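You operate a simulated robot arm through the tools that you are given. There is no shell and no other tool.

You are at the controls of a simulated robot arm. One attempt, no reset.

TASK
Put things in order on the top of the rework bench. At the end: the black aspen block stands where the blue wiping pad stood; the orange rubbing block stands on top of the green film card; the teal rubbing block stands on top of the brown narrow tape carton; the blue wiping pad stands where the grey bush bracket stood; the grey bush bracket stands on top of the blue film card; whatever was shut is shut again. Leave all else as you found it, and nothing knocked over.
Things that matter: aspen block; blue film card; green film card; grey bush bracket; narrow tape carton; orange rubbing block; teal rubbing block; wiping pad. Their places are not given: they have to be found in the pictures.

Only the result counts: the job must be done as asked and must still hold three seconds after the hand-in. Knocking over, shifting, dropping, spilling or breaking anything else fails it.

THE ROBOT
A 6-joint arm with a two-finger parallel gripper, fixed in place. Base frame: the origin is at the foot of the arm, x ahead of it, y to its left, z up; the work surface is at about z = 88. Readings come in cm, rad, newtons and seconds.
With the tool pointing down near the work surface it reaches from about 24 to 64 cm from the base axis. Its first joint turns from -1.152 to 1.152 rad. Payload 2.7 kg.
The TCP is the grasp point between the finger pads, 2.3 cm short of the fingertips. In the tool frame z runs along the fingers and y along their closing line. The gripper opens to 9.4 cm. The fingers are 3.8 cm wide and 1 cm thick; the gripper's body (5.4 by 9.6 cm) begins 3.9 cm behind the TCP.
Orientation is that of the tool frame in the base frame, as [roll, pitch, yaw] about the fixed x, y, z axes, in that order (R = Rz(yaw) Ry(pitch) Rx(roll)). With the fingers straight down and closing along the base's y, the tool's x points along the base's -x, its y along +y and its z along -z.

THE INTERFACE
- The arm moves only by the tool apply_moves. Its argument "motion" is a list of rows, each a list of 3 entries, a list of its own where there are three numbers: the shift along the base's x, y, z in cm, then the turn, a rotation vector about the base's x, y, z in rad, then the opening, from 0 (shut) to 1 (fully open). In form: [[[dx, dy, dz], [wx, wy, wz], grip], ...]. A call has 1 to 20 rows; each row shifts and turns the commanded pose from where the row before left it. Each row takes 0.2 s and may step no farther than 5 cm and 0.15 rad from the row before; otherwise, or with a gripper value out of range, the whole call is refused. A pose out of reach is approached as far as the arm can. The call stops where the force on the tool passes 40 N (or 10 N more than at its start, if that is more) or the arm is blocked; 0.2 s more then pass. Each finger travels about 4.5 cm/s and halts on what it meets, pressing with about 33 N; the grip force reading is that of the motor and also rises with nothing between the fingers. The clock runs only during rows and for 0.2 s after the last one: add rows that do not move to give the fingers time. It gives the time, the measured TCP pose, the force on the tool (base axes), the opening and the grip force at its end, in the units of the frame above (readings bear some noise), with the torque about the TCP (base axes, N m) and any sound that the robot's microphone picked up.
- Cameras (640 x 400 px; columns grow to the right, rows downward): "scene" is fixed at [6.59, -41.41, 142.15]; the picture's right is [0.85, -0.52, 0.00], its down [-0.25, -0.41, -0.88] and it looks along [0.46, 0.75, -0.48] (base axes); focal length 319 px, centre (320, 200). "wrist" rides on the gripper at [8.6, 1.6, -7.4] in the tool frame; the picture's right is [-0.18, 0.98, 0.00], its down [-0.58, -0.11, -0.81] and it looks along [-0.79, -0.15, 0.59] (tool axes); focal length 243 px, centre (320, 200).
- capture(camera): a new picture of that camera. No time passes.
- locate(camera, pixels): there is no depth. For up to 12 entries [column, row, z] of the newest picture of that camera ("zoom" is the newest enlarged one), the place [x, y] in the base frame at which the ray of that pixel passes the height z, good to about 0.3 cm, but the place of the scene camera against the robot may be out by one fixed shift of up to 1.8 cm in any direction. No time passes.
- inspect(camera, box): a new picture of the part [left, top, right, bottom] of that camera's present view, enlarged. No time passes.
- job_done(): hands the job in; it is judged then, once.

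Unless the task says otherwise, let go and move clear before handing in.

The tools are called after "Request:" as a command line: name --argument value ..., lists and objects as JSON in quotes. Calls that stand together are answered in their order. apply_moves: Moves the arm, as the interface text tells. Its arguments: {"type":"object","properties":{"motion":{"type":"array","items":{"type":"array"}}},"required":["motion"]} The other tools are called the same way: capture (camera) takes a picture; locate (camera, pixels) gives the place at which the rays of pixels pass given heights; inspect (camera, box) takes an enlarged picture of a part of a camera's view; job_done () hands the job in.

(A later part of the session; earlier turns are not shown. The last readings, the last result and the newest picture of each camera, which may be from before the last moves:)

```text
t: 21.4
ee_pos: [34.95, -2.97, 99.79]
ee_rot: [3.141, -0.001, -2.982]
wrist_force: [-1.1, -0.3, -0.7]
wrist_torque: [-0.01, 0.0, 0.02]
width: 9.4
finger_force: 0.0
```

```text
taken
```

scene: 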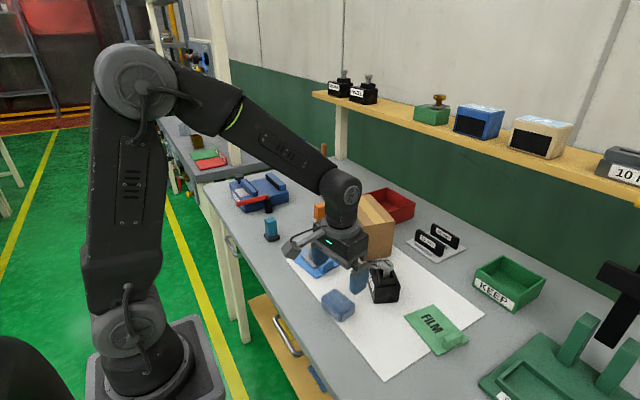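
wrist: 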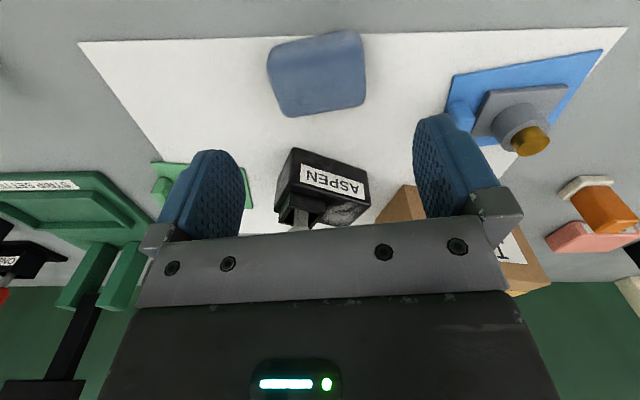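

The pad is right below the camera at (267,48)–(366,117). I'll enlarge it and refine its centre, height and yaw.

Request:
inspect --camera "wrist" --box '[240, 20, 400, 130]'

Request:
locate --camera "wrist" --pixels '[[269, 60, 91], [362, 48, 91], [366, 100, 91], [285, 115, 91], [269, 50, 88.5], [358, 33, 88.5], [320, 80, 91.3]]'

```text
3.64 times, centred on (320, 75) of wrist
```

zoom: 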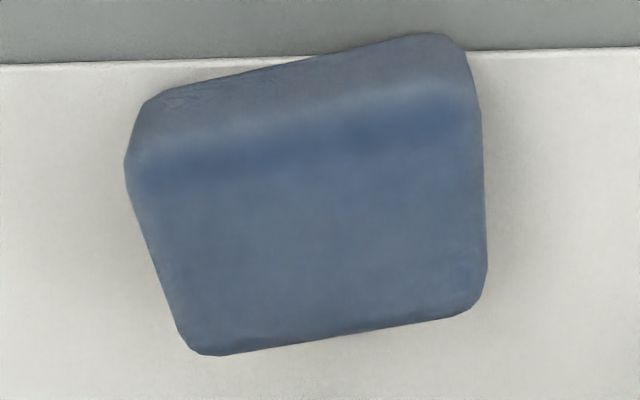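

```text
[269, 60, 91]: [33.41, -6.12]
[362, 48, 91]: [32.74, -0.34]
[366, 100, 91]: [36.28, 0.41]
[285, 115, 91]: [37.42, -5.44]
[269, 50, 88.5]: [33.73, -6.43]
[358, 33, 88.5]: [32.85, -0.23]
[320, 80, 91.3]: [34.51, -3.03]
```

The pad's centre is (35.0,-2.9), about 6.1 × 4.2 × 3.3 cm, with yaw ≈ 0.16, and it is aligned with the hand. I'll descend to z ≈ 91 and grip it lengthwise.

Request:
apply_moves --motion '[[[0.05, 0.05, -3], [0, 0, 0], 1], [[0, 0, -3], [0, 0, 0], 1], [[0, 0, -2], [0, 0, 0], 1], [[0, 0, -0.8], [0, 0, 0], 1], [[0, 0, 0], [0, 0, 0], 1]]'

Request:
capture --camera "wrist"

```text
t: 22.6
ee_pos: [35.08, -2.84, 90.95]
ee_rot: [3.141, 0.0, -2.98]
wrist_force: [0.5, 0.6, -0.5]
wrist_torque: [-0.03, -0.01, 0.02]
width: 9.39
finger_force: 0.1
```

```text
taken
```

wrist: 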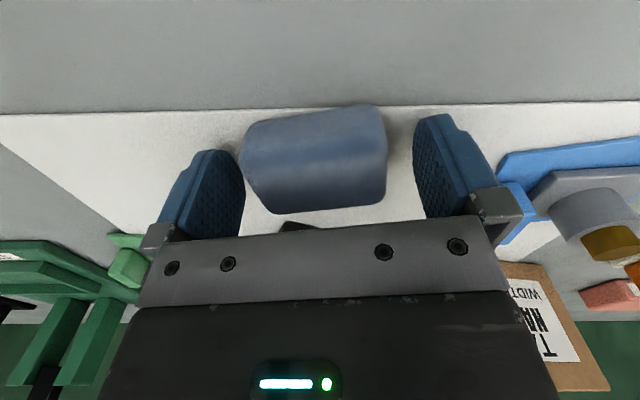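

The pad lies between the fingers, a little nearer the right-hand finger. I'll close.

Request:
apply_moves --motion '[[[0, 0, 0], [0, 0, 0], 0.45], [[0, 0, 0], [0, 0, 0], 0.45], [[0, 0, 0], [0, 0, 0], 0.45], [[0, 0, 0], [0, 0, 0], 0.45]]'

Request:
capture --camera "wrist"

```text
t: 23.6
ee_pos: [35.18, -2.86, 90.85]
ee_rot: [-3.141, -0.001, -2.982]
wrist_force: [-0.5, 0.3, 0.0]
wrist_torque: [0.01, 0.01, 0.04]
width: 6.39
finger_force: 32.7
```

```text
taken
```

wrist: 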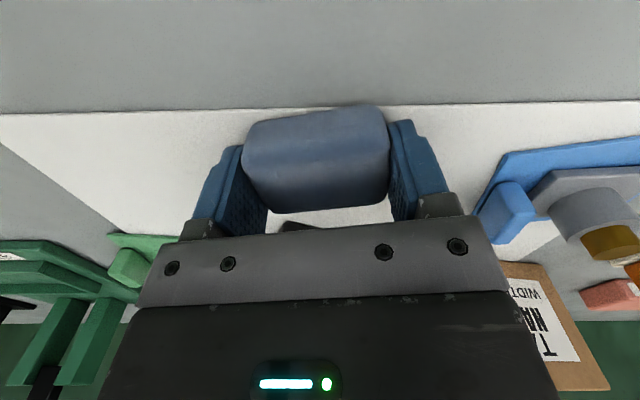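

The pad is held at 6.39 cm width. I'll lift it above the aspen screw and carry it towards the bracket's old place, then stop high over it.

Request:
apply_moves --motion '[[[0, 0, 1], [0, 0, 0], 0.45], [[0, 0, 3], [0, 0, 0], 0.45], [[0, 0, 4], [0, 0, 0], 0.45], [[0, 0, 4.2], [0, 0, 0], 0.45], [[4, 0, 0], [0, 0, -0.05], 0.45], [[4, 0, 0], [0, 0, -0.05], 0.45], [[4, 0, 0], [0, 0, -0.05], 0.45], [[4, 0, 0], [0, 0, -0.05], 0.45], [[4, -0.1, 0], [0, 0, 0], 0.45], [[4, -0.1, -1], [0, 0, 0], 0.45], [[0, 0, 0], [0, 0, 0], 0.45]]'

Request:
capture --camera "wrist"

Request:
inspect --camera "scene" --box '[340, 170, 500, 300]'

```text
t: 26.0
ee_pos: [59.17, -3.21, 102.01]
ee_rot: [-3.14, -0.003, 3.1]
wrist_force: [0.8, 0.2, 0.0]
wrist_torque: [-0.01, 0.01, -0.02]
width: 6.4
finger_force: 33.1
```

```text
taken
```

wrist: 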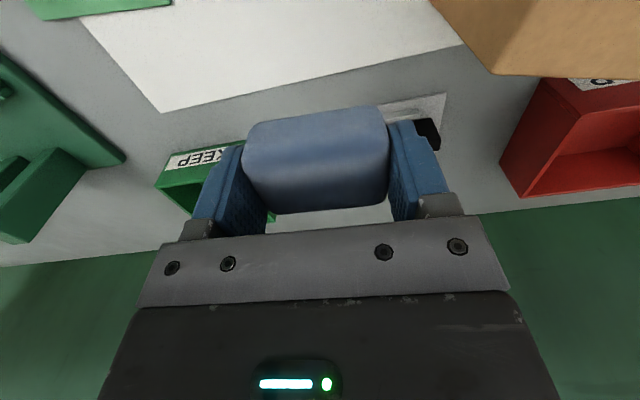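

```text
3.08 times, centred on (420, 235) of scene
```

zoom: 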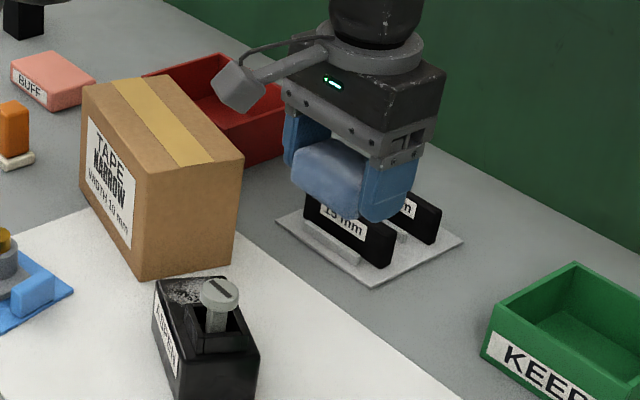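

The pad is over the target, with the carton and gauge stand clear. I'll lower it to just above the surface.

Request:
apply_moves --motion '[[[0, 0.15, -4], [0, 0, 0], 0.45], [[0, 0, -4], [0, 0, 0], 0.45], [[0, 0, -2.4], [0, 0, 0], 0.45], [[0, 0, 0], [0, 0, 0], 0.45]]'

Request:
apply_moves --motion '[[[0, 0, -0.3], [0, 0, 0], 0.45], [[0, 0, -0.15], [0, 0, 0], 0.45], [[0, 0, 0], [0, 0, 0], 0.45]]'

Request:
inspect --camera "scene" --box '[380, 200, 476, 290]'

```text
t: 27.0
ee_pos: [59.17, -2.87, 91.74]
ee_rot: [-3.141, -0.001, 3.101]
wrist_force: [0.4, 0.5, 0.7]
wrist_torque: [-0.02, -0.02, 0.02]
width: 6.39
finger_force: 33.4
```

```text
t: 27.8
ee_pos: [59.07, -2.97, 91.32]
ee_rot: [3.14, -0.001, 3.101]
wrist_force: [-0.1, -1.2, -0.5]
wrist_torque: [0.0, -0.03, 0.01]
width: 6.38
finger_force: 33.1
```

```text
4.44 times, centred on (428, 245) of scene
```

zoom: 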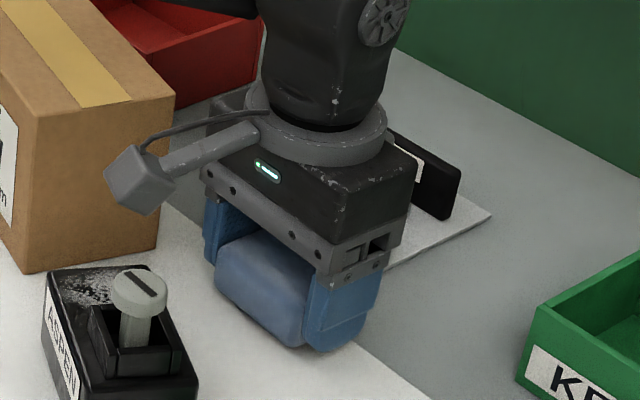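

No contact yet at z = 91.32; the pad rested at about 90.9 when gripped. I'll step down gently until contact.

Request:
apply_moves --motion '[[[0, 0, -0.2], [0, 0, 0], 0.45], [[0, 0, 0], [0, 0, 0], 0.45]]'

Request:
apply_moves --motion '[[[0, 0, -0.13], [0, 0, 0], 0.45], [[0, 0, 0], [0, 0, 0], 0.45]]'

Request:
apply_moves --motion '[[[0, 0, -0.1], [0, 0, 0], 0.45], [[0, 0, 0], [0, 0, 0], 0.45]]'

```text
t: 28.4
ee_pos: [59.06, -2.92, 91.26]
ee_rot: [3.141, -0.001, 3.102]
wrist_force: [-0.1, 0.0, 0.2]
wrist_torque: [0.01, -0.01, 0.03]
width: 6.41
finger_force: 33.4
```

```text
t: 29.0
ee_pos: [58.99, -2.99, 91.06]
ee_rot: [-3.141, -0.001, 3.101]
wrist_force: [0.2, 0.4, 0.8]
wrist_torque: [0.03, 0.01, 0.0]
width: 6.42
finger_force: 32.8
```

```text
t: 29.6
ee_pos: [59.17, -2.98, 91.1]
ee_rot: [3.141, 0.0, 3.101]
wrist_force: [0.1, 0.6, 1.2]
wrist_torque: [0.03, -0.03, -0.03]
width: 6.39
finger_force: 32.9
```

Request:
apply_moves --motion '[[[0, 0, -0.1], [0, 0, 0], 0.45], [[0, 0, 0], [0, 0, 0], 0.45]]'

```text
t: 30.2
ee_pos: [59.28, -2.89, 91.02]
ee_rot: [-3.141, 0.002, 3.102]
wrist_force: [-2.9, -0.1, 8.8]
wrist_torque: [0.05, 0.19, 0.0]
width: 6.37
finger_force: 33.0
```

The force is 8.8 N, so the pad is on the surface. I'll release it and lift straight up.

Request:
apply_moves --motion '[[[0, 0, 0], [0, 0, 0], 0.78], [[0, 0, 0], [0, 0, 0], 0.8], [[0, 0, 0], [0, 0, 0], 0.8]]'

Request:
apply_moves --motion '[[[0, 0, 1], [0, 0, 0], 0.8], [[0, 0, 3], [0, 0, 0], 0.8], [[0, 0, 4], [0, 0, 0], 0.8], [[-1, 0, 4], [0, 0, 0], 0.8], [[0, 0, 0], [0, 0, 0], 0.8]]'

Request:
capture --camera "wrist"

Request:
inspect --camera "scene" --box '[340, 200, 500, 300]'

```text
t: 31.0
ee_pos: [59.1, -3.02, 90.85]
ee_rot: [3.14, 0.001, 3.102]
wrist_force: [-1.2, -0.3, -0.5]
wrist_torque: [-0.01, 0.03, -0.01]
width: 7.51
finger_force: 0.2
```

```text
t: 32.2
ee_pos: [57.99, -2.95, 102.81]
ee_rot: [3.141, -0.001, 3.102]
wrist_force: [-0.4, 0.2, 0.1]
wrist_torque: [0.03, -0.02, 0.01]
width: 7.52
finger_force: 0.1
```

```text
taken
```

wrist: 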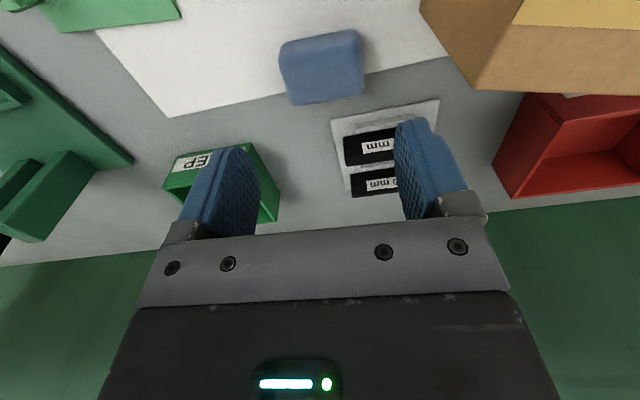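

```text
4.00 times, centred on (420, 250) of scene
```

zoom: 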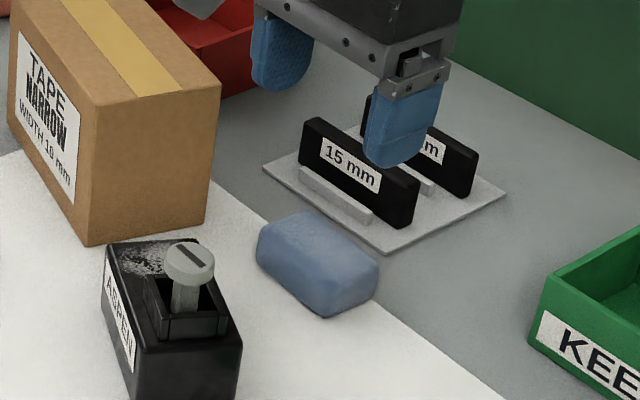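

The pad stands where the bracket was, clear of its neighbours. I'll verify its centre before going to the aspen block.

Request:
locate --camera "wrist" --pixels '[[279, 52, 90.5], [359, 41, 90.5], [363, 90, 90.5], [293, 103, 90.5], [321, 70, 91]]'

```text
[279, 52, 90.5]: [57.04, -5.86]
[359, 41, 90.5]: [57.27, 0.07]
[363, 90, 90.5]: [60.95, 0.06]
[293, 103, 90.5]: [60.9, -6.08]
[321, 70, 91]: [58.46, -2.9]
```

The pad's centre reads (59.0,-2.95), matching the bracket's old place. For the aspen block I'll check the screw's height first, then turn the hand +1.12 rad to grip across its short side.

Request:
locate --camera "scene" --pixels '[[387.5, 263.5, 96], [387.5, 263.5, 97], [387.5, 263.5, 98]]'

Request:
apply_moves --motion '[[[-1.5, 0, 1.5], [0, 0, 0.14], 1], [[-1.5, 0, 1.5], [0, 0, 0.14], 1], [[-1.5, 0, 0], [0, 0, 0.14], 1], [[-1.5, 0, 0], [0, 0, 0.14], 1], [[-1.5, 0, 0], [0, 0, 0.14], 1], [[-1.5, 0, 0], [0, 0, 0.14], 1], [[-1, 0, 0], [0, 0, 0.14], 1], [[-0.8, 0, 0], [0, 0, 0.14], 1], [[0, 0, 0], [0, 0, 0], 1]]'

Request:
capture --camera "wrist"

Request:
capture --camera "scene"

```text
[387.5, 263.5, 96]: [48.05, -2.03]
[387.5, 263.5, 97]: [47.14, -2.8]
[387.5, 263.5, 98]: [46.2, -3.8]
```

```text
t: 34.2
ee_pos: [47.24, -2.98, 105.89]
ee_rot: [-3.14, 0.0, -2.059]
wrist_force: [0.9, -0.1, 0.1]
wrist_torque: [-0.02, -0.02, 0.03]
width: 9.41
finger_force: 0.1
```

```text
taken
```

wrist: 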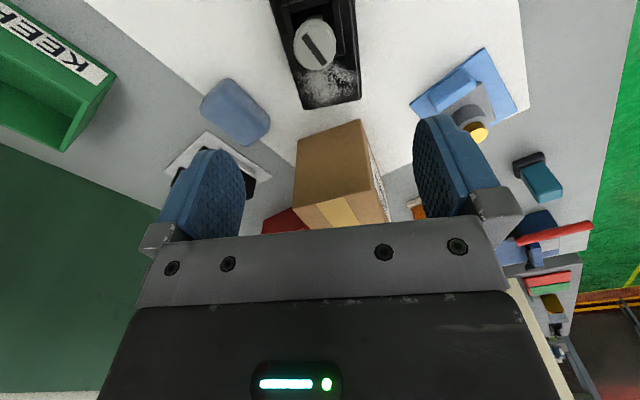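

```text
taken
```

scene: 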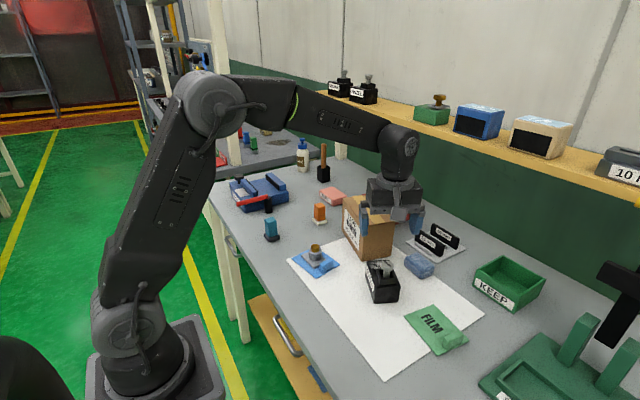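

Yaw is now about 1.08 rad and the block is at the top edge of the wrist view (316,45). I'll back the hand off 6 cm along its viewing direction to see the whole block.

Request:
apply_moves --motion '[[[-1.4, -2.7, 0], [0, 0, 0.04], 1], [[-1.4, -2.7, 0], [0, 0, 0], 1], [[0, 0, 0], [0, 0, 0], 1]]'

Request:
capture --camera "wrist"

Request:
inspect --camera "wrist" --box '[256, 30, 384, 150]'

```text
t: 35.0
ee_pos: [44.49, -8.46, 105.78]
ee_rot: [3.141, 0.0, -2.021]
wrist_force: [-0.7, 0.3, 0.0]
wrist_torque: [0.0, 0.03, 0.0]
width: 9.41
finger_force: 0.1
```

```text
taken
```

wrist: 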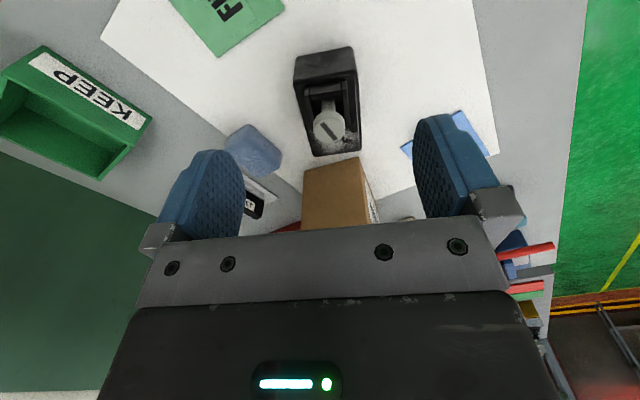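

```text
3.33 times, centred on (320, 90) of wrist
```

zoom: 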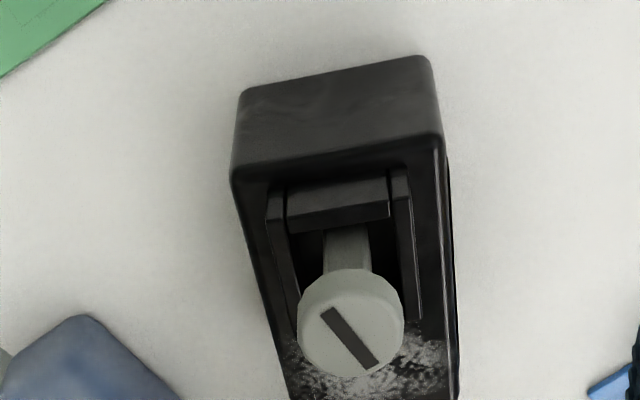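

The whole block is visible: bottom edge (242,90)–(430,58), top edge (232,170)–(440,140), screw head (350,322) in the enlargement. I'll locate these.

Request:
locate --camera "zoom" --pixels '[[242, 92, 88], [430, 60, 88], [234, 172, 93.5], [441, 142, 93.5], [234, 172, 94], [441, 142, 94], [350, 322, 97], [350, 322, 98], [350, 322, 99], [350, 322, 96]]'

Request:
locate --camera "wrist" --pixels '[[313, 155, 93.7], [360, 149, 93.7]]'

```text
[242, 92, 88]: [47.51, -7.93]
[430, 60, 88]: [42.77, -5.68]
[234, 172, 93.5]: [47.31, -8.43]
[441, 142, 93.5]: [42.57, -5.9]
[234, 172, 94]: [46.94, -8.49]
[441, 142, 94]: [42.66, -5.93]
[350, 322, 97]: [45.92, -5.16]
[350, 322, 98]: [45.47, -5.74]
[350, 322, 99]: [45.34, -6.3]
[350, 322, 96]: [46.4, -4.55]
```

```text
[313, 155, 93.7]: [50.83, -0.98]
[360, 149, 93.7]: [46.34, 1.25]
```

The block's centre is about (46.95,-3.2), its top near 93.3 and the screw head near z = 97 at (45.9,-5.0), so the TCP should not go below about 93.7. I'll move over the centre and lower partway.

Request:
apply_moves --motion '[[[1.23, 2.63, 0], [0, 0, 0], 1], [[1.23, 2.63, 0], [0, 0, 0], 1], [[0, 0, -4], [0, 0, 0], 1], [[0, 0, -4], [0, 0, 0], 1], [[0, 0, -2], [0, 0, 0], 1], [[0, 0, 0], [0, 0, 0], 1]]'

Request:
inspect --camera "scene" --box '[340, 210, 436, 310]'

Request:
capture --camera "wrist"

```text
t: 36.4
ee_pos: [46.98, -3.17, 95.88]
ee_rot: [-3.141, -0.001, -2.021]
wrist_force: [-0.3, -0.5, 0.1]
wrist_torque: [-0.02, 0.01, -0.04]
width: 9.4
finger_force: 0.0
```

```text
4.00 times, centred on (388, 260) of scene
```

zoom: 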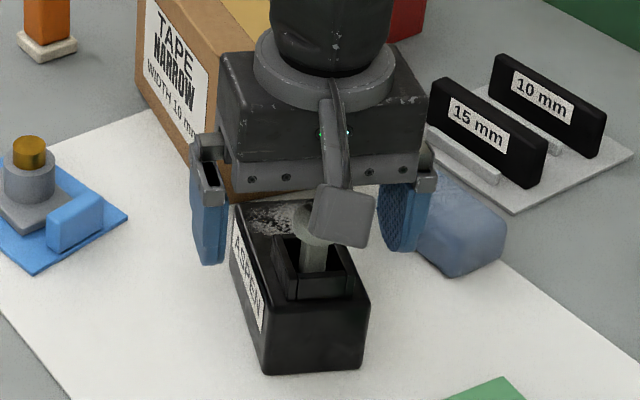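

```text
taken
```

wrist: 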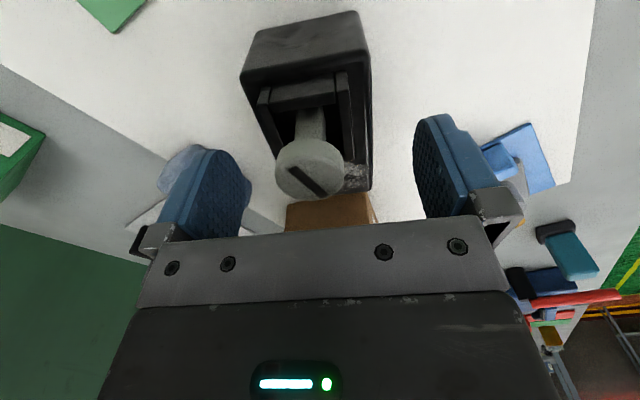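

The fingers straddle the block, with the far half of it under the hand. I'll recheck the screw head's height from this closer view at (310,168).

Request:
locate --camera "wrist" --pixels '[[310, 168, 96], [310, 168, 97], [310, 168, 98], [310, 120, 92], [310, 110, 92], [247, 42, 88], [358, 12, 88], [242, 75, 93.3], [366, 52, 93.3]]'

Request:
inspect --camera "wrist" --box '[230, 0, 390, 210]'

```text
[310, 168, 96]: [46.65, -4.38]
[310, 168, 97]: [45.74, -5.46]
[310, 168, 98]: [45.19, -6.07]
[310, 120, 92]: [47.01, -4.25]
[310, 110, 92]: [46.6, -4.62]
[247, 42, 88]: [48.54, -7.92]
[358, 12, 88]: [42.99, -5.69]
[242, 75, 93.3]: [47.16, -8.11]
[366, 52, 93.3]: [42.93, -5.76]
```

```text
1.90 times, centred on (310, 105) of wrist
```

zoom: 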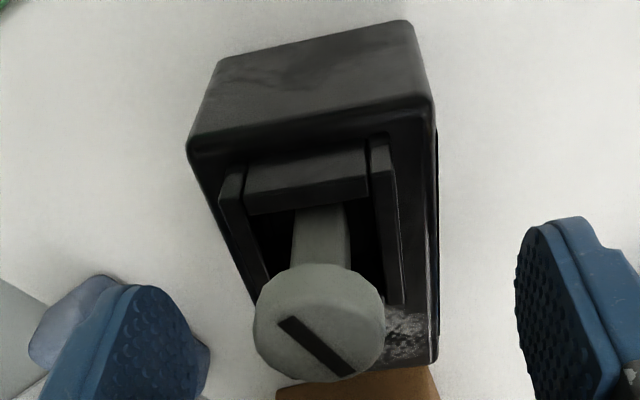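

The screw head is at z ≈ 96.5–97, so a TCP height of 93.6 leaves a gap of about 0.7 cm under the palm. I'll step down carefully to 94.4 first.

Request:
apply_moves --motion '[[[0, 0, -0.8], [0, 0, 0], 1], [[0, 0, -0.7], [0, 0, 0], 1], [[0, 0, 0], [0, 0, 0], 1]]'

Request:
capture --camera "wrist"

Request:
inspect --camera "scene" --box '[340, 210, 436, 310]'

```text
t: 37.2
ee_pos: [46.99, -3.17, 94.39]
ee_rot: [-3.141, 0.0, -2.022]
wrist_force: [-0.2, 0.6, 0.0]
wrist_torque: [0.01, 0.01, 0.0]
width: 9.39
finger_force: 0.1
```

```text
taken
```

wrist: 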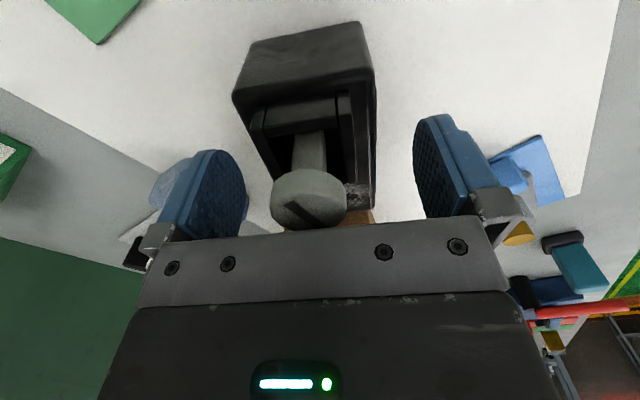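

```text
4.00 times, centred on (388, 260) of scene
```

zoom: 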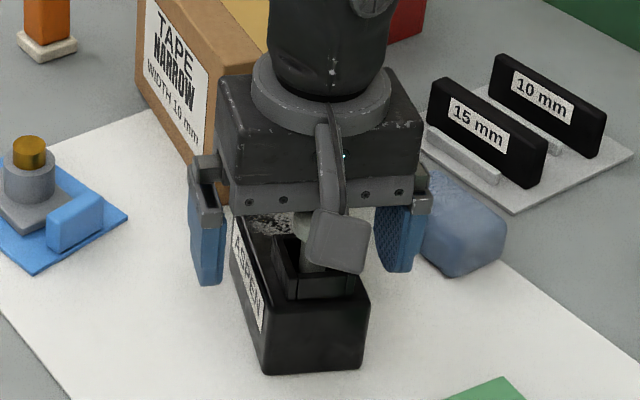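

The head's far edge is still visible at row ~230, which puts its top near 96.9, about 1.4 cm below the palm. I'll go down 0.7 cm to 93.7 and close.

Request:
apply_moves --motion '[[[0, 0, -0.35], [0, 0, 0], 1], [[0, 0, -0.35], [0, 0, 0], 1], [[0, 0, 0], [0, 0, 0], 1]]'

Request:
apply_moves --motion '[[[0, 0, 0], [0, 0, 0], 0.35], [[0, 0, 0], [0, 0, 0], 0.35], [[0, 0, 0], [0, 0, 0], 0.35], [[0, 0, 0], [0, 0, 0], 0.35], [[0, 0, 0], [0, 0, 0], 0.35]]'

Request:
capture --camera "wrist"

```text
t: 38.0
ee_pos: [46.98, -3.07, 93.66]
ee_rot: [3.14, 0.0, -2.022]
wrist_force: [0.2, -0.2, 0.4]
wrist_torque: [0.03, -0.01, 0.02]
width: 9.38
finger_force: 0.0
```

```text
t: 39.2
ee_pos: [46.98, -3.12, 93.6]
ee_rot: [-3.142, 0.001, -2.021]
wrist_force: [0.8, 1.1, -1.2]
wrist_torque: [0.06, -0.05, -0.03]
width: 5.55
finger_force: 32.6
```

```text
taken
```

wrist: 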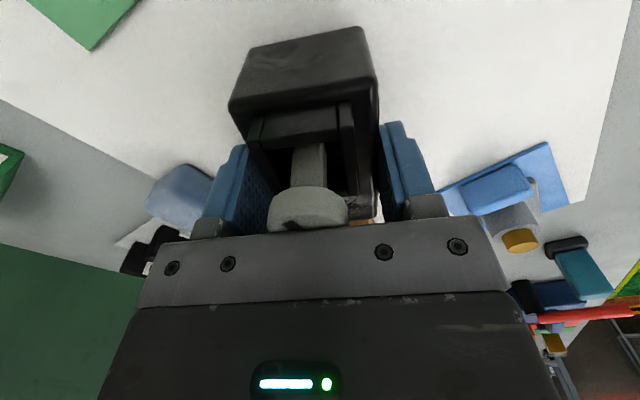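

The block is held at 5.55 cm width with 33 N. I'll lift it a little and check it stays level.

Request:
apply_moves --motion '[[[0, 0, 0.5], [0, 0, 0], 0.35], [[0, 0, 1], [0, 0, 0], 0.35], [[0, 0, 0], [0, 0, 0], 0.35]]'

Request:
inspect --camera "scene" --box '[340, 210, 436, 310]'

Request:
capture --camera "wrist"

```text
t: 40.0
ee_pos: [46.96, -3.09, 95.23]
ee_rot: [-3.141, 0.001, -2.02]
wrist_force: [0.0, -0.4, -1.9]
wrist_torque: [0.01, -0.05, 0.0]
width: 5.56
finger_force: 33.5
```

```text
4.00 times, centred on (388, 260) of scene
```

zoom: 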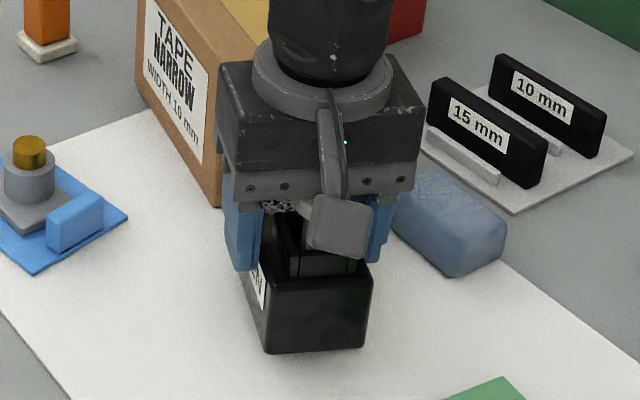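

```text
taken
```

wrist: 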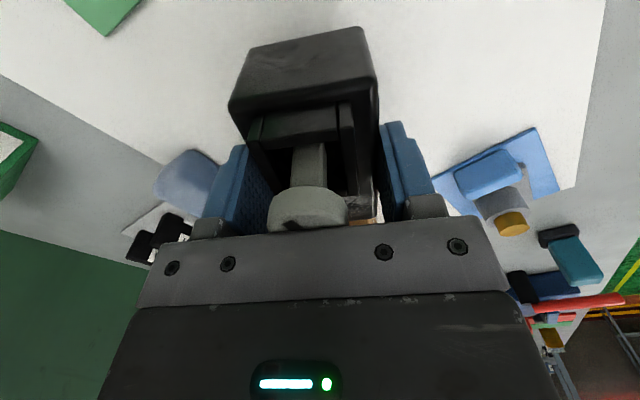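

The block lifted level and unshifted. I'll raise it 3 cm and carry it to the pad's old place at (35.0,-2.9).

Request:
apply_moves --motion '[[[0, 0, 3], [0, 0, 0], 0.35], [[-4, 0.1, 0], [0, 0, 0], 0.35], [[-4, 0.1, 0], [0, 0, 0], 0.35], [[-3.96, 0, 0], [0, 0, 0], 0.35], [[0, 0, -2], [0, 0, 0], 0.35], [[0, 0, -1.8], [0, 0, 0], 0.35], [[0, 0, 0], [0, 0, 0], 0.35]]'

Request:
inspect --camera "scene" --box '[280, 220, 408, 340]'

```text
t: 41.6
ee_pos: [35.0, -2.93, 94.33]
ee_rot: [-3.141, -0.001, -2.02]
wrist_force: [0.0, -0.4, -2.2]
wrist_torque: [-0.01, 0.02, 0.0]
width: 5.55
finger_force: 33.1
```

```text
3.33 times, centred on (344, 280) of scene
```

zoom: 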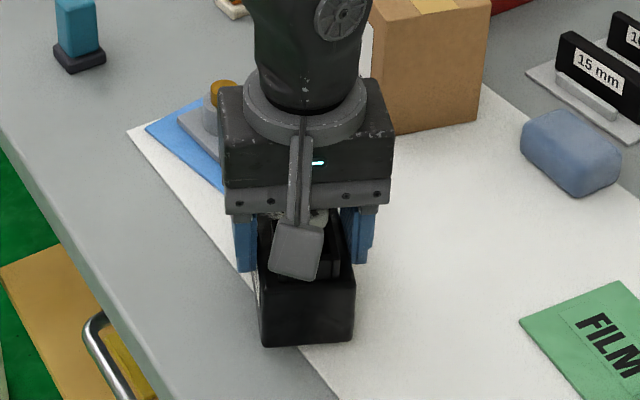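

The block is about 0.7 cm above the surface at the right place. I'll lower in small steps.

Request:
apply_moves --motion '[[[0, 0, -0.3], [0, 0, 0], 0.35], [[0, 0, -0.15], [0, 0, 0], 0.35], [[0, 0, 0], [0, 0, 0], 0.35]]'

Request:
apply_moves --motion '[[[0, 0, -0.1], [0, 0, 0], 0.35], [[0, 0, 0], [0, 0, 0], 0.35]]'

Request:
apply_moves --motion '[[[0, 0, -0.1], [0, 0, 0], 0.35], [[0, 0, 0], [0, 0, 0], 0.35]]'

```text
t: 42.4
ee_pos: [34.93, -2.77, 93.98]
ee_rot: [3.141, -0.001, -2.022]
wrist_force: [-0.5, -0.7, -2.6]
wrist_torque: [-0.02, -0.04, 0.01]
width: 5.57
finger_force: 32.9
```

```text
t: 43.0
ee_pos: [34.95, -2.96, 93.79]
ee_rot: [3.142, -0.001, -2.021]
wrist_force: [-0.2, -0.6, -1.5]
wrist_torque: [-0.03, -0.03, 0.02]
width: 5.56
finger_force: 33.1
```

```text
t: 43.6
ee_pos: [35.04, -2.84, 93.62]
ee_rot: [3.141, 0.0, -2.021]
wrist_force: [-0.3, -0.1, -2.5]
wrist_torque: [-0.03, -0.02, 0.01]
width: 5.57
finger_force: 33.4
```

Request:
apply_moves --motion '[[[0, 0, -0.08], [0, 0, 0], 0.35], [[0, 0, 0], [0, 0, 0], 0.35]]'

Request:
apply_moves --motion '[[[0, 0, -0.05], [0, 0, 0], 0.35], [[0, 0, 0], [0, 0, 0], 0.35]]'

```text
t: 44.2
ee_pos: [34.88, -2.92, 93.79]
ee_rot: [3.141, 0.0, -2.022]
wrist_force: [0.4, 0.9, -0.7]
wrist_torque: [0.06, -0.01, 0.0]
width: 5.58
finger_force: 32.2
```

```text
t: 44.8
ee_pos: [35.05, -2.84, 93.59]
ee_rot: [3.142, -0.001, -2.021]
wrist_force: [-1.9, 0.4, 7.6]
wrist_torque: [0.05, 0.12, -0.04]
width: 5.55
finger_force: 33.5
```

The force shows 7.6 N of contact at z = 93.59. I'll release and lift straight up.

Request:
apply_moves --motion '[[[0, 0, 0], [0, 0, 0], 0.75], [[0, 0, 0], [0, 0, 0], 0.8], [[0, 0, 0], [0, 0, 0], 0.8]]'

Request:
apply_moves --motion '[[[0, 0, 1], [0, 0, 0], 0.8], [[0, 0, 3], [0, 0, 0], 0.8], [[0, 0, 4], [0, 0, 0], 1], [[0, 0, 4], [0, 0, 0], 1], [[0, 0, 0], [0, 0, 0], 1]]'

Request:
capture --camera "wrist"

Request:
capture --camera "scene"

```text
t: 45.6
ee_pos: [35.01, -2.82, 93.59]
ee_rot: [3.141, 0.001, -2.021]
wrist_force: [-0.1, 0.5, -0.1]
wrist_torque: [-0.03, 0.01, 0.01]
width: 7.53
finger_force: 0.0
```

```text
t: 46.8
ee_pos: [35.02, -2.91, 105.6]
ee_rot: [3.139, 0.0, -2.021]
wrist_force: [-0.8, 0.1, 0.0]
wrist_torque: [0.02, -0.01, 0.01]
width: 9.37
finger_force: 0.1
```

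```text
taken
```

wrist: 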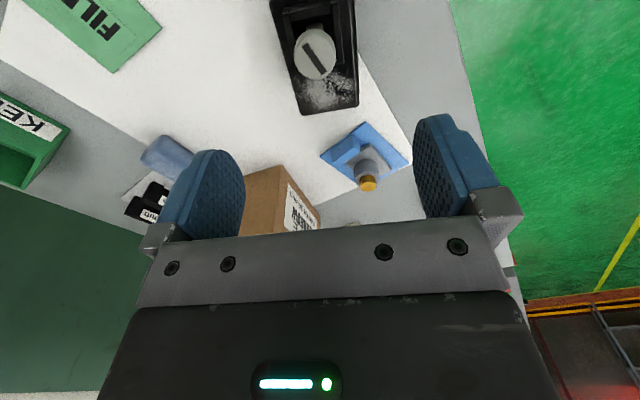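

```text
taken
```

scene: 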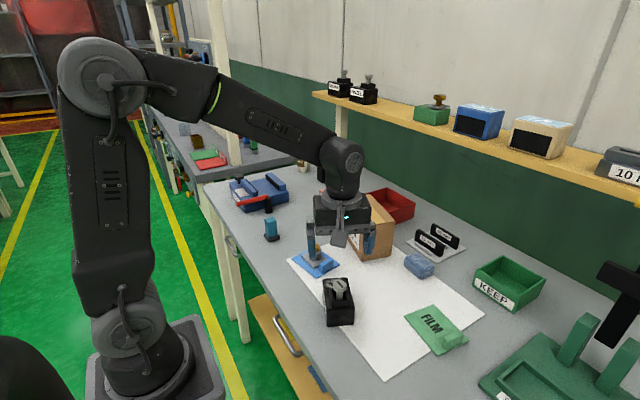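

The aspen block stands in the pad's old place and everything else is unmoved. Now I'll turn the hand back and go towards the orange block at (49.8,29.0).

Request:
apply_moves --motion '[[[0, 0, 3], [0, 0, -0.14], 1], [[0.9, 3.5, 0], [0, 0, -0.14], 1], [[0.9, 3.5, 0], [0, 0, -0.14], 1], [[0.9, 3.5, 0], [0, 0, -0.14], 1], [[0.9, 3.5, 0], [0, 0, -0.14], 1], [[0.9, 3.5, 0], [0, 0, -0.14], 1], [[0.9, 3.5, 0], [0, 0, -0.14], 1], [[0.9, 3.5, 0], [0, 0, -0.14], 0.8], [[0.9, 3.5, 0], [0, 0, 0], 0.8], [[0, 3.5, 0], [0, 0, 0], 0.8], [[0, 0, -4], [0, 0, 0], 0.8], [[0, 0, 0], [0, 0, 0], 0.8]]'

Request:
capture --camera "wrist"

```text
t: 49.4
ee_pos: [42.26, 28.66, 104.64]
ee_rot: [3.141, 0.0, 3.14]
wrist_force: [-0.2, 0.2, 0.0]
wrist_torque: [-0.02, -0.05, -0.04]
width: 7.54
finger_force: 0.1
```

```text
taken
```

wrist: 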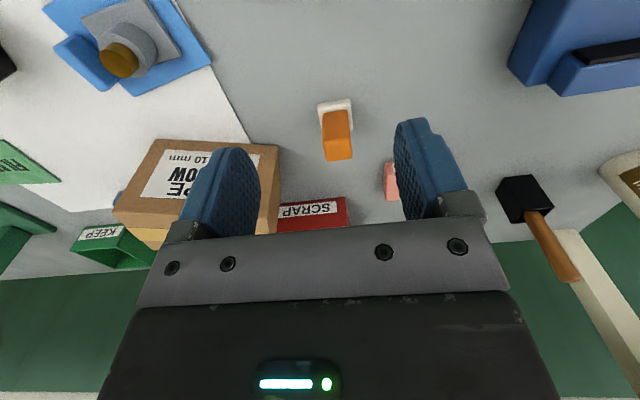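

The orange block is clearly visible at (337,130), with free space on both sides. I'll enlarge and locate it.

Request:
inspect --camera "wrist" --box '[297, 90, 377, 170]'

Request:
locate --camera "wrist" --pixels '[[318, 103, 89], [351, 98, 89], [321.5, 127, 89], [323, 137, 93.5], [350, 134, 93.5], [352, 157, 93.5], [326, 161, 93.5], [385, 162, 90]]'

```text
5.00 times, centred on (337, 130) of wrist
```

zoom: 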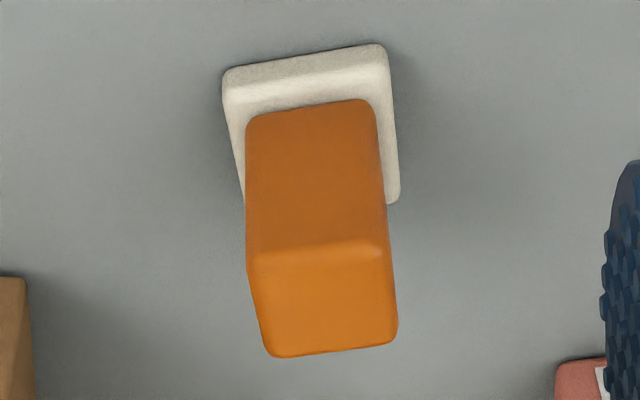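

```text
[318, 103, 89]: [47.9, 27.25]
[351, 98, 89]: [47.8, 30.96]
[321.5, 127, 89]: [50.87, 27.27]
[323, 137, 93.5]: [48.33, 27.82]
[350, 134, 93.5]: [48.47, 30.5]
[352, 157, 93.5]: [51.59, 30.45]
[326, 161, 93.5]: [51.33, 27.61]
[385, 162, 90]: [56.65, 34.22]
```

The orange block's centre is (49.9,29.1), its top is near z = 93.6 and it is square to the axes. I'll move over it and descend to z ≈ 92.3.

Request:
apply_moves --motion '[[[3.82, 0.22, 0], [0, 0, 0], 0.8], [[3.82, 0.22, 0], [0, 0, 0], 0.8], [[0, 0, -4], [0, 0, 0], 0.8], [[0, 0, -4], [0, 0, 0], 0.8], [[0, 0, -2], [0, 0, 0], 0.8], [[0, 0, 0], [0, 0, 0], 0.8]]'

Request:
capture --camera "wrist"

Request:
inspect --camera "scene" --box '[270, 160, 366, 250]'

```text
t: 50.8
ee_pos: [49.76, 29.15, 94.52]
ee_rot: [3.14, 0.0, 3.141]
wrist_force: [-0.3, 0.3, -0.4]
wrist_torque: [0.0, 0.0, 0.04]
width: 7.52
finger_force: 0.2
```

```text
taken
```

wrist: 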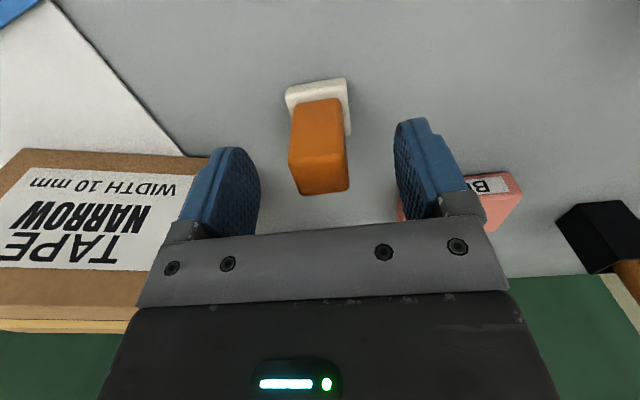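

```text
4.44 times, centred on (318, 205) of scene
```

zoom: 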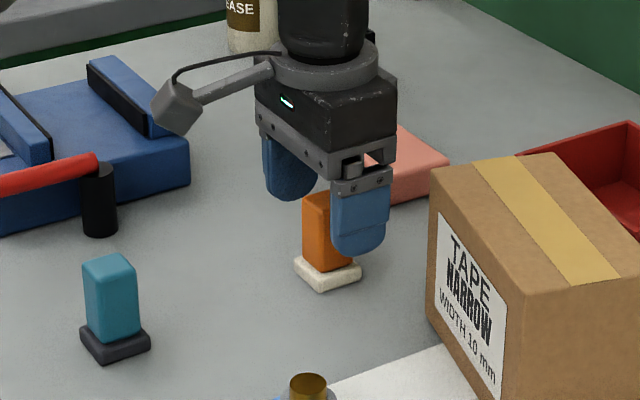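

The fingers straddle the orange block cleanly. I'll go down to 92.3 and close.

Request:
apply_moves --motion '[[[0.1, 0, -1.2], [0, 0, 0], 0.8], [[0, 0, -1], [0, 0, 0], 0.8], [[0, 0, 0], [0, 0, 0], 0.8], [[0, 0, 0], [0, 0, 0], 0.15], [[0, 0, 0], [0, 0, 0], 0.15], [[0, 0, 0], [0, 0, 0], 0.15], [[0, 0, 0], [0, 0, 0], 0.15], [[0, 0, 0], [0, 0, 0], 0.15]]'

Request:
apply_moves --motion '[[[0, 0, 0.5], [0, 0, 0], 0.15], [[0, 0, 1], [0, 0, 0], 0.15], [[0, 0, 0], [0, 0, 0], 0.15]]'

Request:
inspect --camera "scene" --box '[270, 160, 366, 250]'

Request:
capture --camera "wrist"

```text
t: 52.6
ee_pos: [50.04, 29.0, 92.41]
ee_rot: [3.141, 0.0, -3.141]
wrist_force: [0.4, 0.2, 0.8]
wrist_torque: [-0.02, 0.02, -0.01]
width: 2.72
finger_force: 33.2
```

```text
t: 53.4
ee_pos: [49.9, 29.11, 93.87]
ee_rot: [3.142, 0.0, 3.142]
wrist_force: [-0.4, 0.3, -0.6]
wrist_torque: [0.03, 0.0, 0.03]
width: 2.75
finger_force: 32.5
```

```text
4.44 times, centred on (318, 205) of scene
```

zoom: 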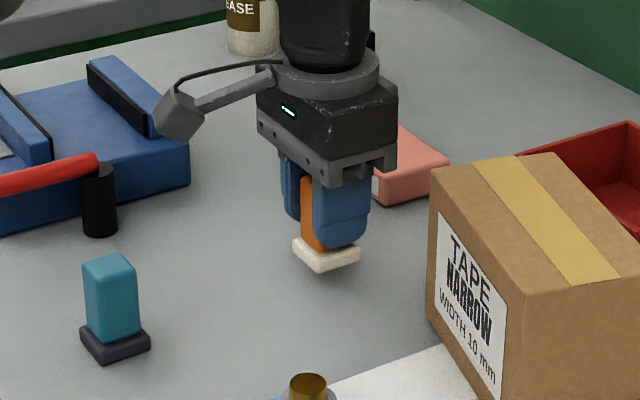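

```text
taken
```

wrist: 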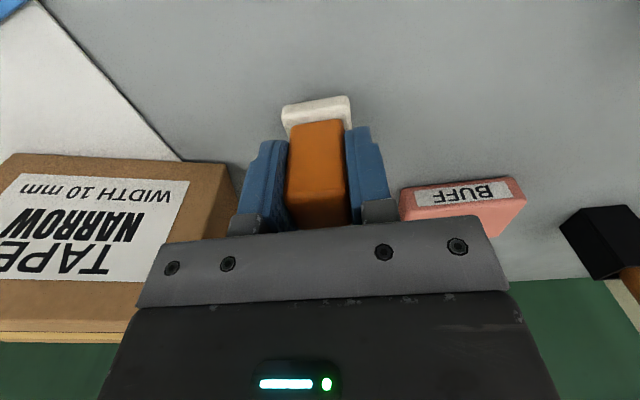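

The orange block and its white base lifted together. I'll carry it at z ≈ 106, above the carton, to the green card's flat area at (49.2,-16.4).

Request:
apply_moves --motion '[[[0, 0, 4], [0, 0, 0], 0.15], [[0, 0, 4], [0, 0, 0], 0.15], [[0, 0, 4.1], [0, 0, 0], 0.15], [[-0.07, -4.55, 0], [0, 0, -0.034], 0.15], [[-0.07, -4.55, 0], [0, 0, -0.034], 0.15], [[-0.07, -4.55, 0], [0, 0, -0.034], 0.15], [[-0.07, -4.55, 0], [0, 0, -0.034], 0.15], [[-0.07, -4.55, 0], [0, 0, 0], 0.15], [[-0.07, -4.55, 0], [0, 0, 0], 0.15], [[-0.07, -4.55, 0], [0, 0, 0], 0.15], [[-0.07, -4.55, 0], [0, 0, 0], 0.15], [[-0.07, -4.55, 0], [0, 0, 0], 0.15], [[-0.07, -4.55, 0], [0, 0, 0], 0.15], [[0, 0, 0], [0, 0, 0], 0.15]]'

Request:
capture --camera "wrist"

Request:
capture --camera "scene"

```text
t: 56.4
ee_pos: [49.25, -16.44, 106.07]
ee_rot: [3.141, -0.001, 3.004]
wrist_force: [-0.6, 0.0, -0.4]
wrist_torque: [0.02, 0.03, 0.0]
width: 2.75
finger_force: 33.6
```

```text
taken
```

wrist: 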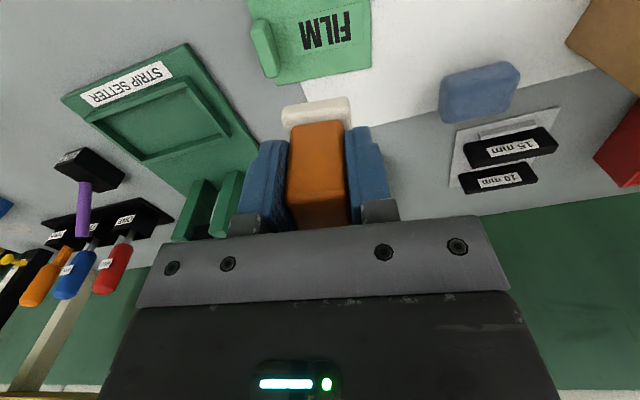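

```text
taken
```

scene: 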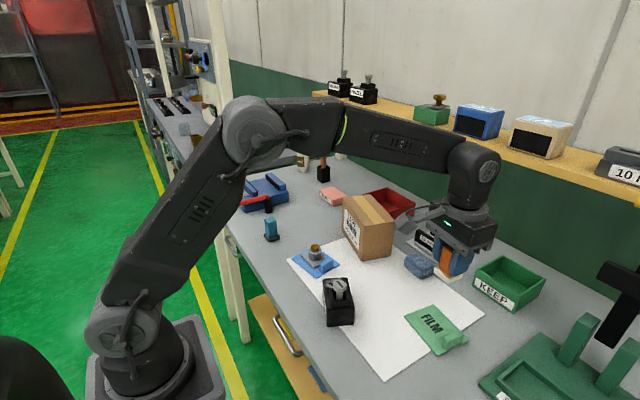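

The block is above the green card with matching yaw. I'll lower to z ≈ 94 and look.

Request:
apply_moves --motion '[[[0, 0, -4], [0, 0, 0], 0.15], [[0, 0, -4], [0, 0, 0], 0.15], [[0, 0, -4], [0, 0, 0], 0.15], [[0, 0, 0], [0, 0, 0], 0.15]]'

Request:
capture --camera "wrist"

Request:
inspect --camera "scene" --box '[390, 270, 486, 370]'

```text
t: 57.4
ee_pos: [49.32, -16.5, 94.03]
ee_rot: [3.141, -0.001, 3.006]
wrist_force: [-0.5, -0.4, -0.5]
wrist_torque: [0.01, -0.01, 0.02]
width: 2.74
finger_force: 32.3
```

```text
taken
```

wrist: 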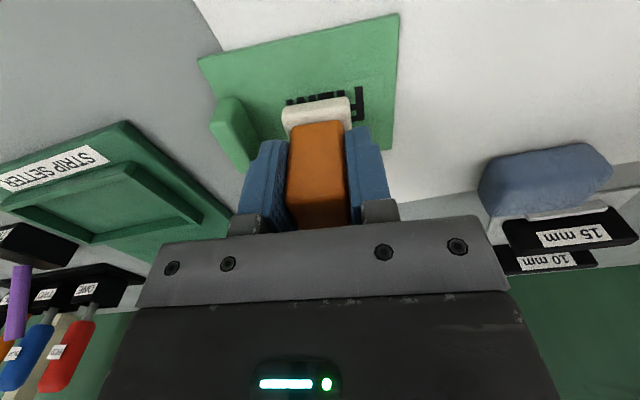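

```text
4.00 times, centred on (438, 320) of scene
```

zoom: 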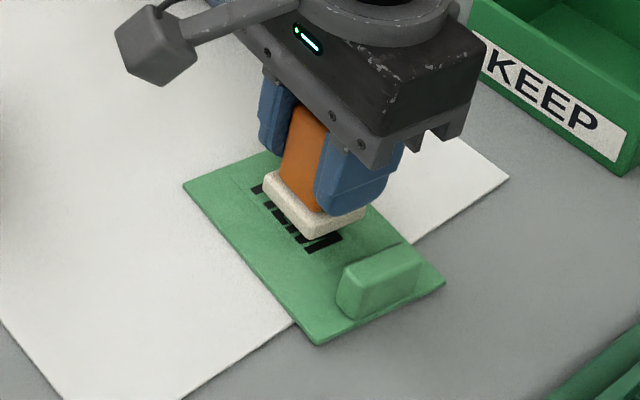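

The block sits above the flat part of the card, clear of its tab. I'll lower in small steps to contact.

Request:
apply_moves --motion '[[[0, 0, -0.5], [0, 0, 0], 0.15], [[0, 0, -0.4], [0, 0, 0], 0.15], [[0, 0, 0], [0, 0, 0], 0.15]]'

Request:
apply_moves --motion '[[[0, 0, -0.15], [0, 0, 0], 0.15], [[0, 0, 0], [0, 0, 0], 0.15]]'

Request:
apply_moves --motion '[[[0, 0, -0.1], [0, 0, 0], 0.15], [[0, 0, 0], [0, 0, 0], 0.15]]'

```text
t: 58.2
ee_pos: [49.19, -16.44, 93.1]
ee_rot: [3.14, 0.0, 3.005]
wrist_force: [0.5, 0.7, -0.7]
wrist_torque: [0.03, -0.02, 0.0]
width: 2.77
finger_force: 33.4
```

```text
t: 58.8
ee_pos: [49.29, -16.45, 93.04]
ee_rot: [3.141, 0.003, 3.006]
wrist_force: [-1.1, 1.1, 8.8]
wrist_torque: [0.05, 0.06, -0.01]
width: 2.74
finger_force: 32.9
```

```text
t: 59.4
ee_pos: [49.25, -16.4, 93.07]
ee_rot: [-3.141, 0.005, 3.006]
wrist_force: [-1.4, 0.0, 22.1]
wrist_torque: [0.05, 0.14, -0.03]
width: 2.73
finger_force: 33.3
```

Contact came at z ≈ 93.05 and the extra step raised the force to 22 N. I'll back up 0.12 cm to relieve it and look before releasing.

Request:
apply_moves --motion '[[[0, 0, 0.12], [0, 0, 0], 0.15], [[0, 0, 0], [0, 0, 0], 0.15]]'

Request:
inspect --camera "scene" --box '[405, 285, 477, 355]'

```text
t: 60.0
ee_pos: [49.2, -16.41, 93.1]
ee_rot: [3.141, 0.004, 3.005]
wrist_force: [2.9, -0.9, 20.1]
wrist_torque: [0.0, -0.1, 0.0]
width: 2.73
finger_force: 33.1
```

```text
5.71 times, centred on (441, 320) of scene
```

zoom: 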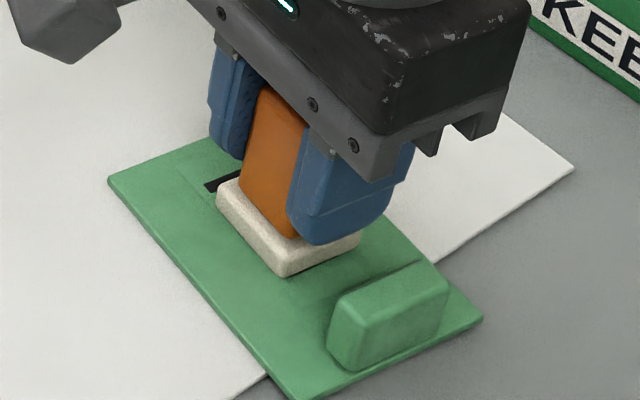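

It is standing flat on the card, but the force is still 20 N. I'll raise another 0.1 cm before opening.

Request:
apply_moves --motion '[[[0, 0, 0.08], [0, 0, 0], 0.15], [[0, 0, 0], [0, 0, 0], 0.15]]'

```text
t: 60.6
ee_pos: [49.25, -16.35, 93.04]
ee_rot: [3.14, -0.001, 3.006]
wrist_force: [3.7, -1.3, 14.4]
wrist_torque: [-0.05, -0.19, -0.02]
width: 2.74
finger_force: 33.2
```

Request:
apply_moves --motion '[[[0, 0, 0.1], [0, 0, 0], 0.15], [[0, 0, 0], [0, 0, 0], 0.15]]'

```text
t: 61.2
ee_pos: [49.15, -16.38, 93.04]
ee_rot: [-3.142, -0.004, 3.007]
wrist_force: [2.2, -0.1, 6.7]
wrist_torque: [-0.01, -0.14, -0.01]
width: 2.75
finger_force: 33.1
```

The force is down to 6.7 N. I'll open slightly and lift straight up.

Request:
apply_moves --motion '[[[0, 0, 0], [0, 0, 0], 0.4], [[0, 0, 0], [0, 0, 0], 0.42], [[0, 0, 0], [0, 0, 0], 0.42]]'

Request:
apply_moves --motion '[[[0, 0, 1], [0, 0, 0], 0.42], [[0, 0, 2], [0, 0, 0], 0.42], [[0, 0, 4], [0, 0, 0], 0.6], [[0, 0, 4], [0, 0, 0], 1], [[0, 0, 0], [0, 0, 0], 1]]'

Request:
inspect --camera "scene" --box '[390, 270, 486, 370]'

Request:
capture --camera "wrist"

```text
t: 62.0
ee_pos: [49.25, -16.46, 93.12]
ee_rot: [-3.142, 0.001, 3.006]
wrist_force: [0.3, 0.5, 1.1]
wrist_torque: [-0.02, -0.01, 0.01]
width: 3.97
finger_force: 0.0
```

```text
t: 63.2
ee_pos: [49.15, -16.52, 104.22]
ee_rot: [3.141, 0.0, 3.005]
wrist_force: [-0.3, -0.4, 0.4]
wrist_torque: [0.01, 0.0, -0.01]
width: 9.41
finger_force: 0.0
```

```text
4.00 times, centred on (438, 320) of scene
```

zoom: 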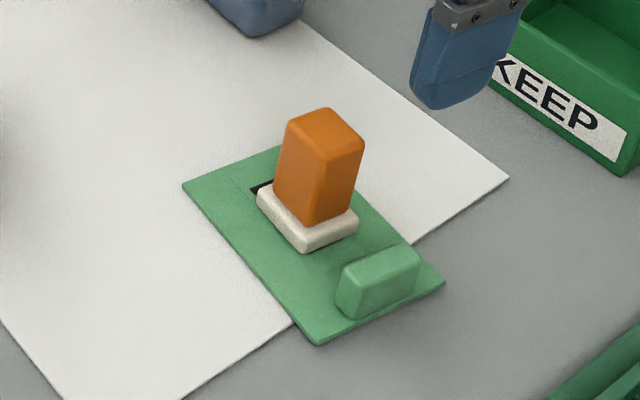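

```text
taken
```

wrist: 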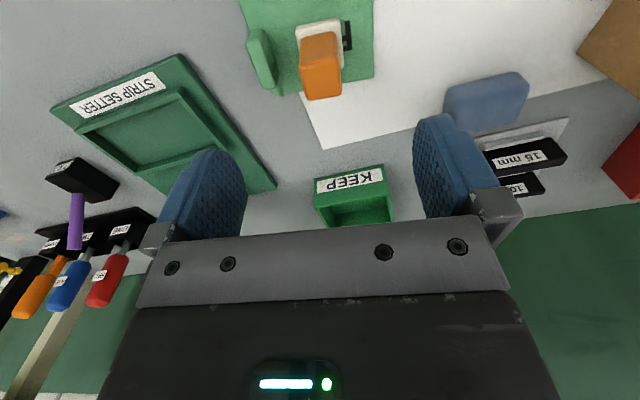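

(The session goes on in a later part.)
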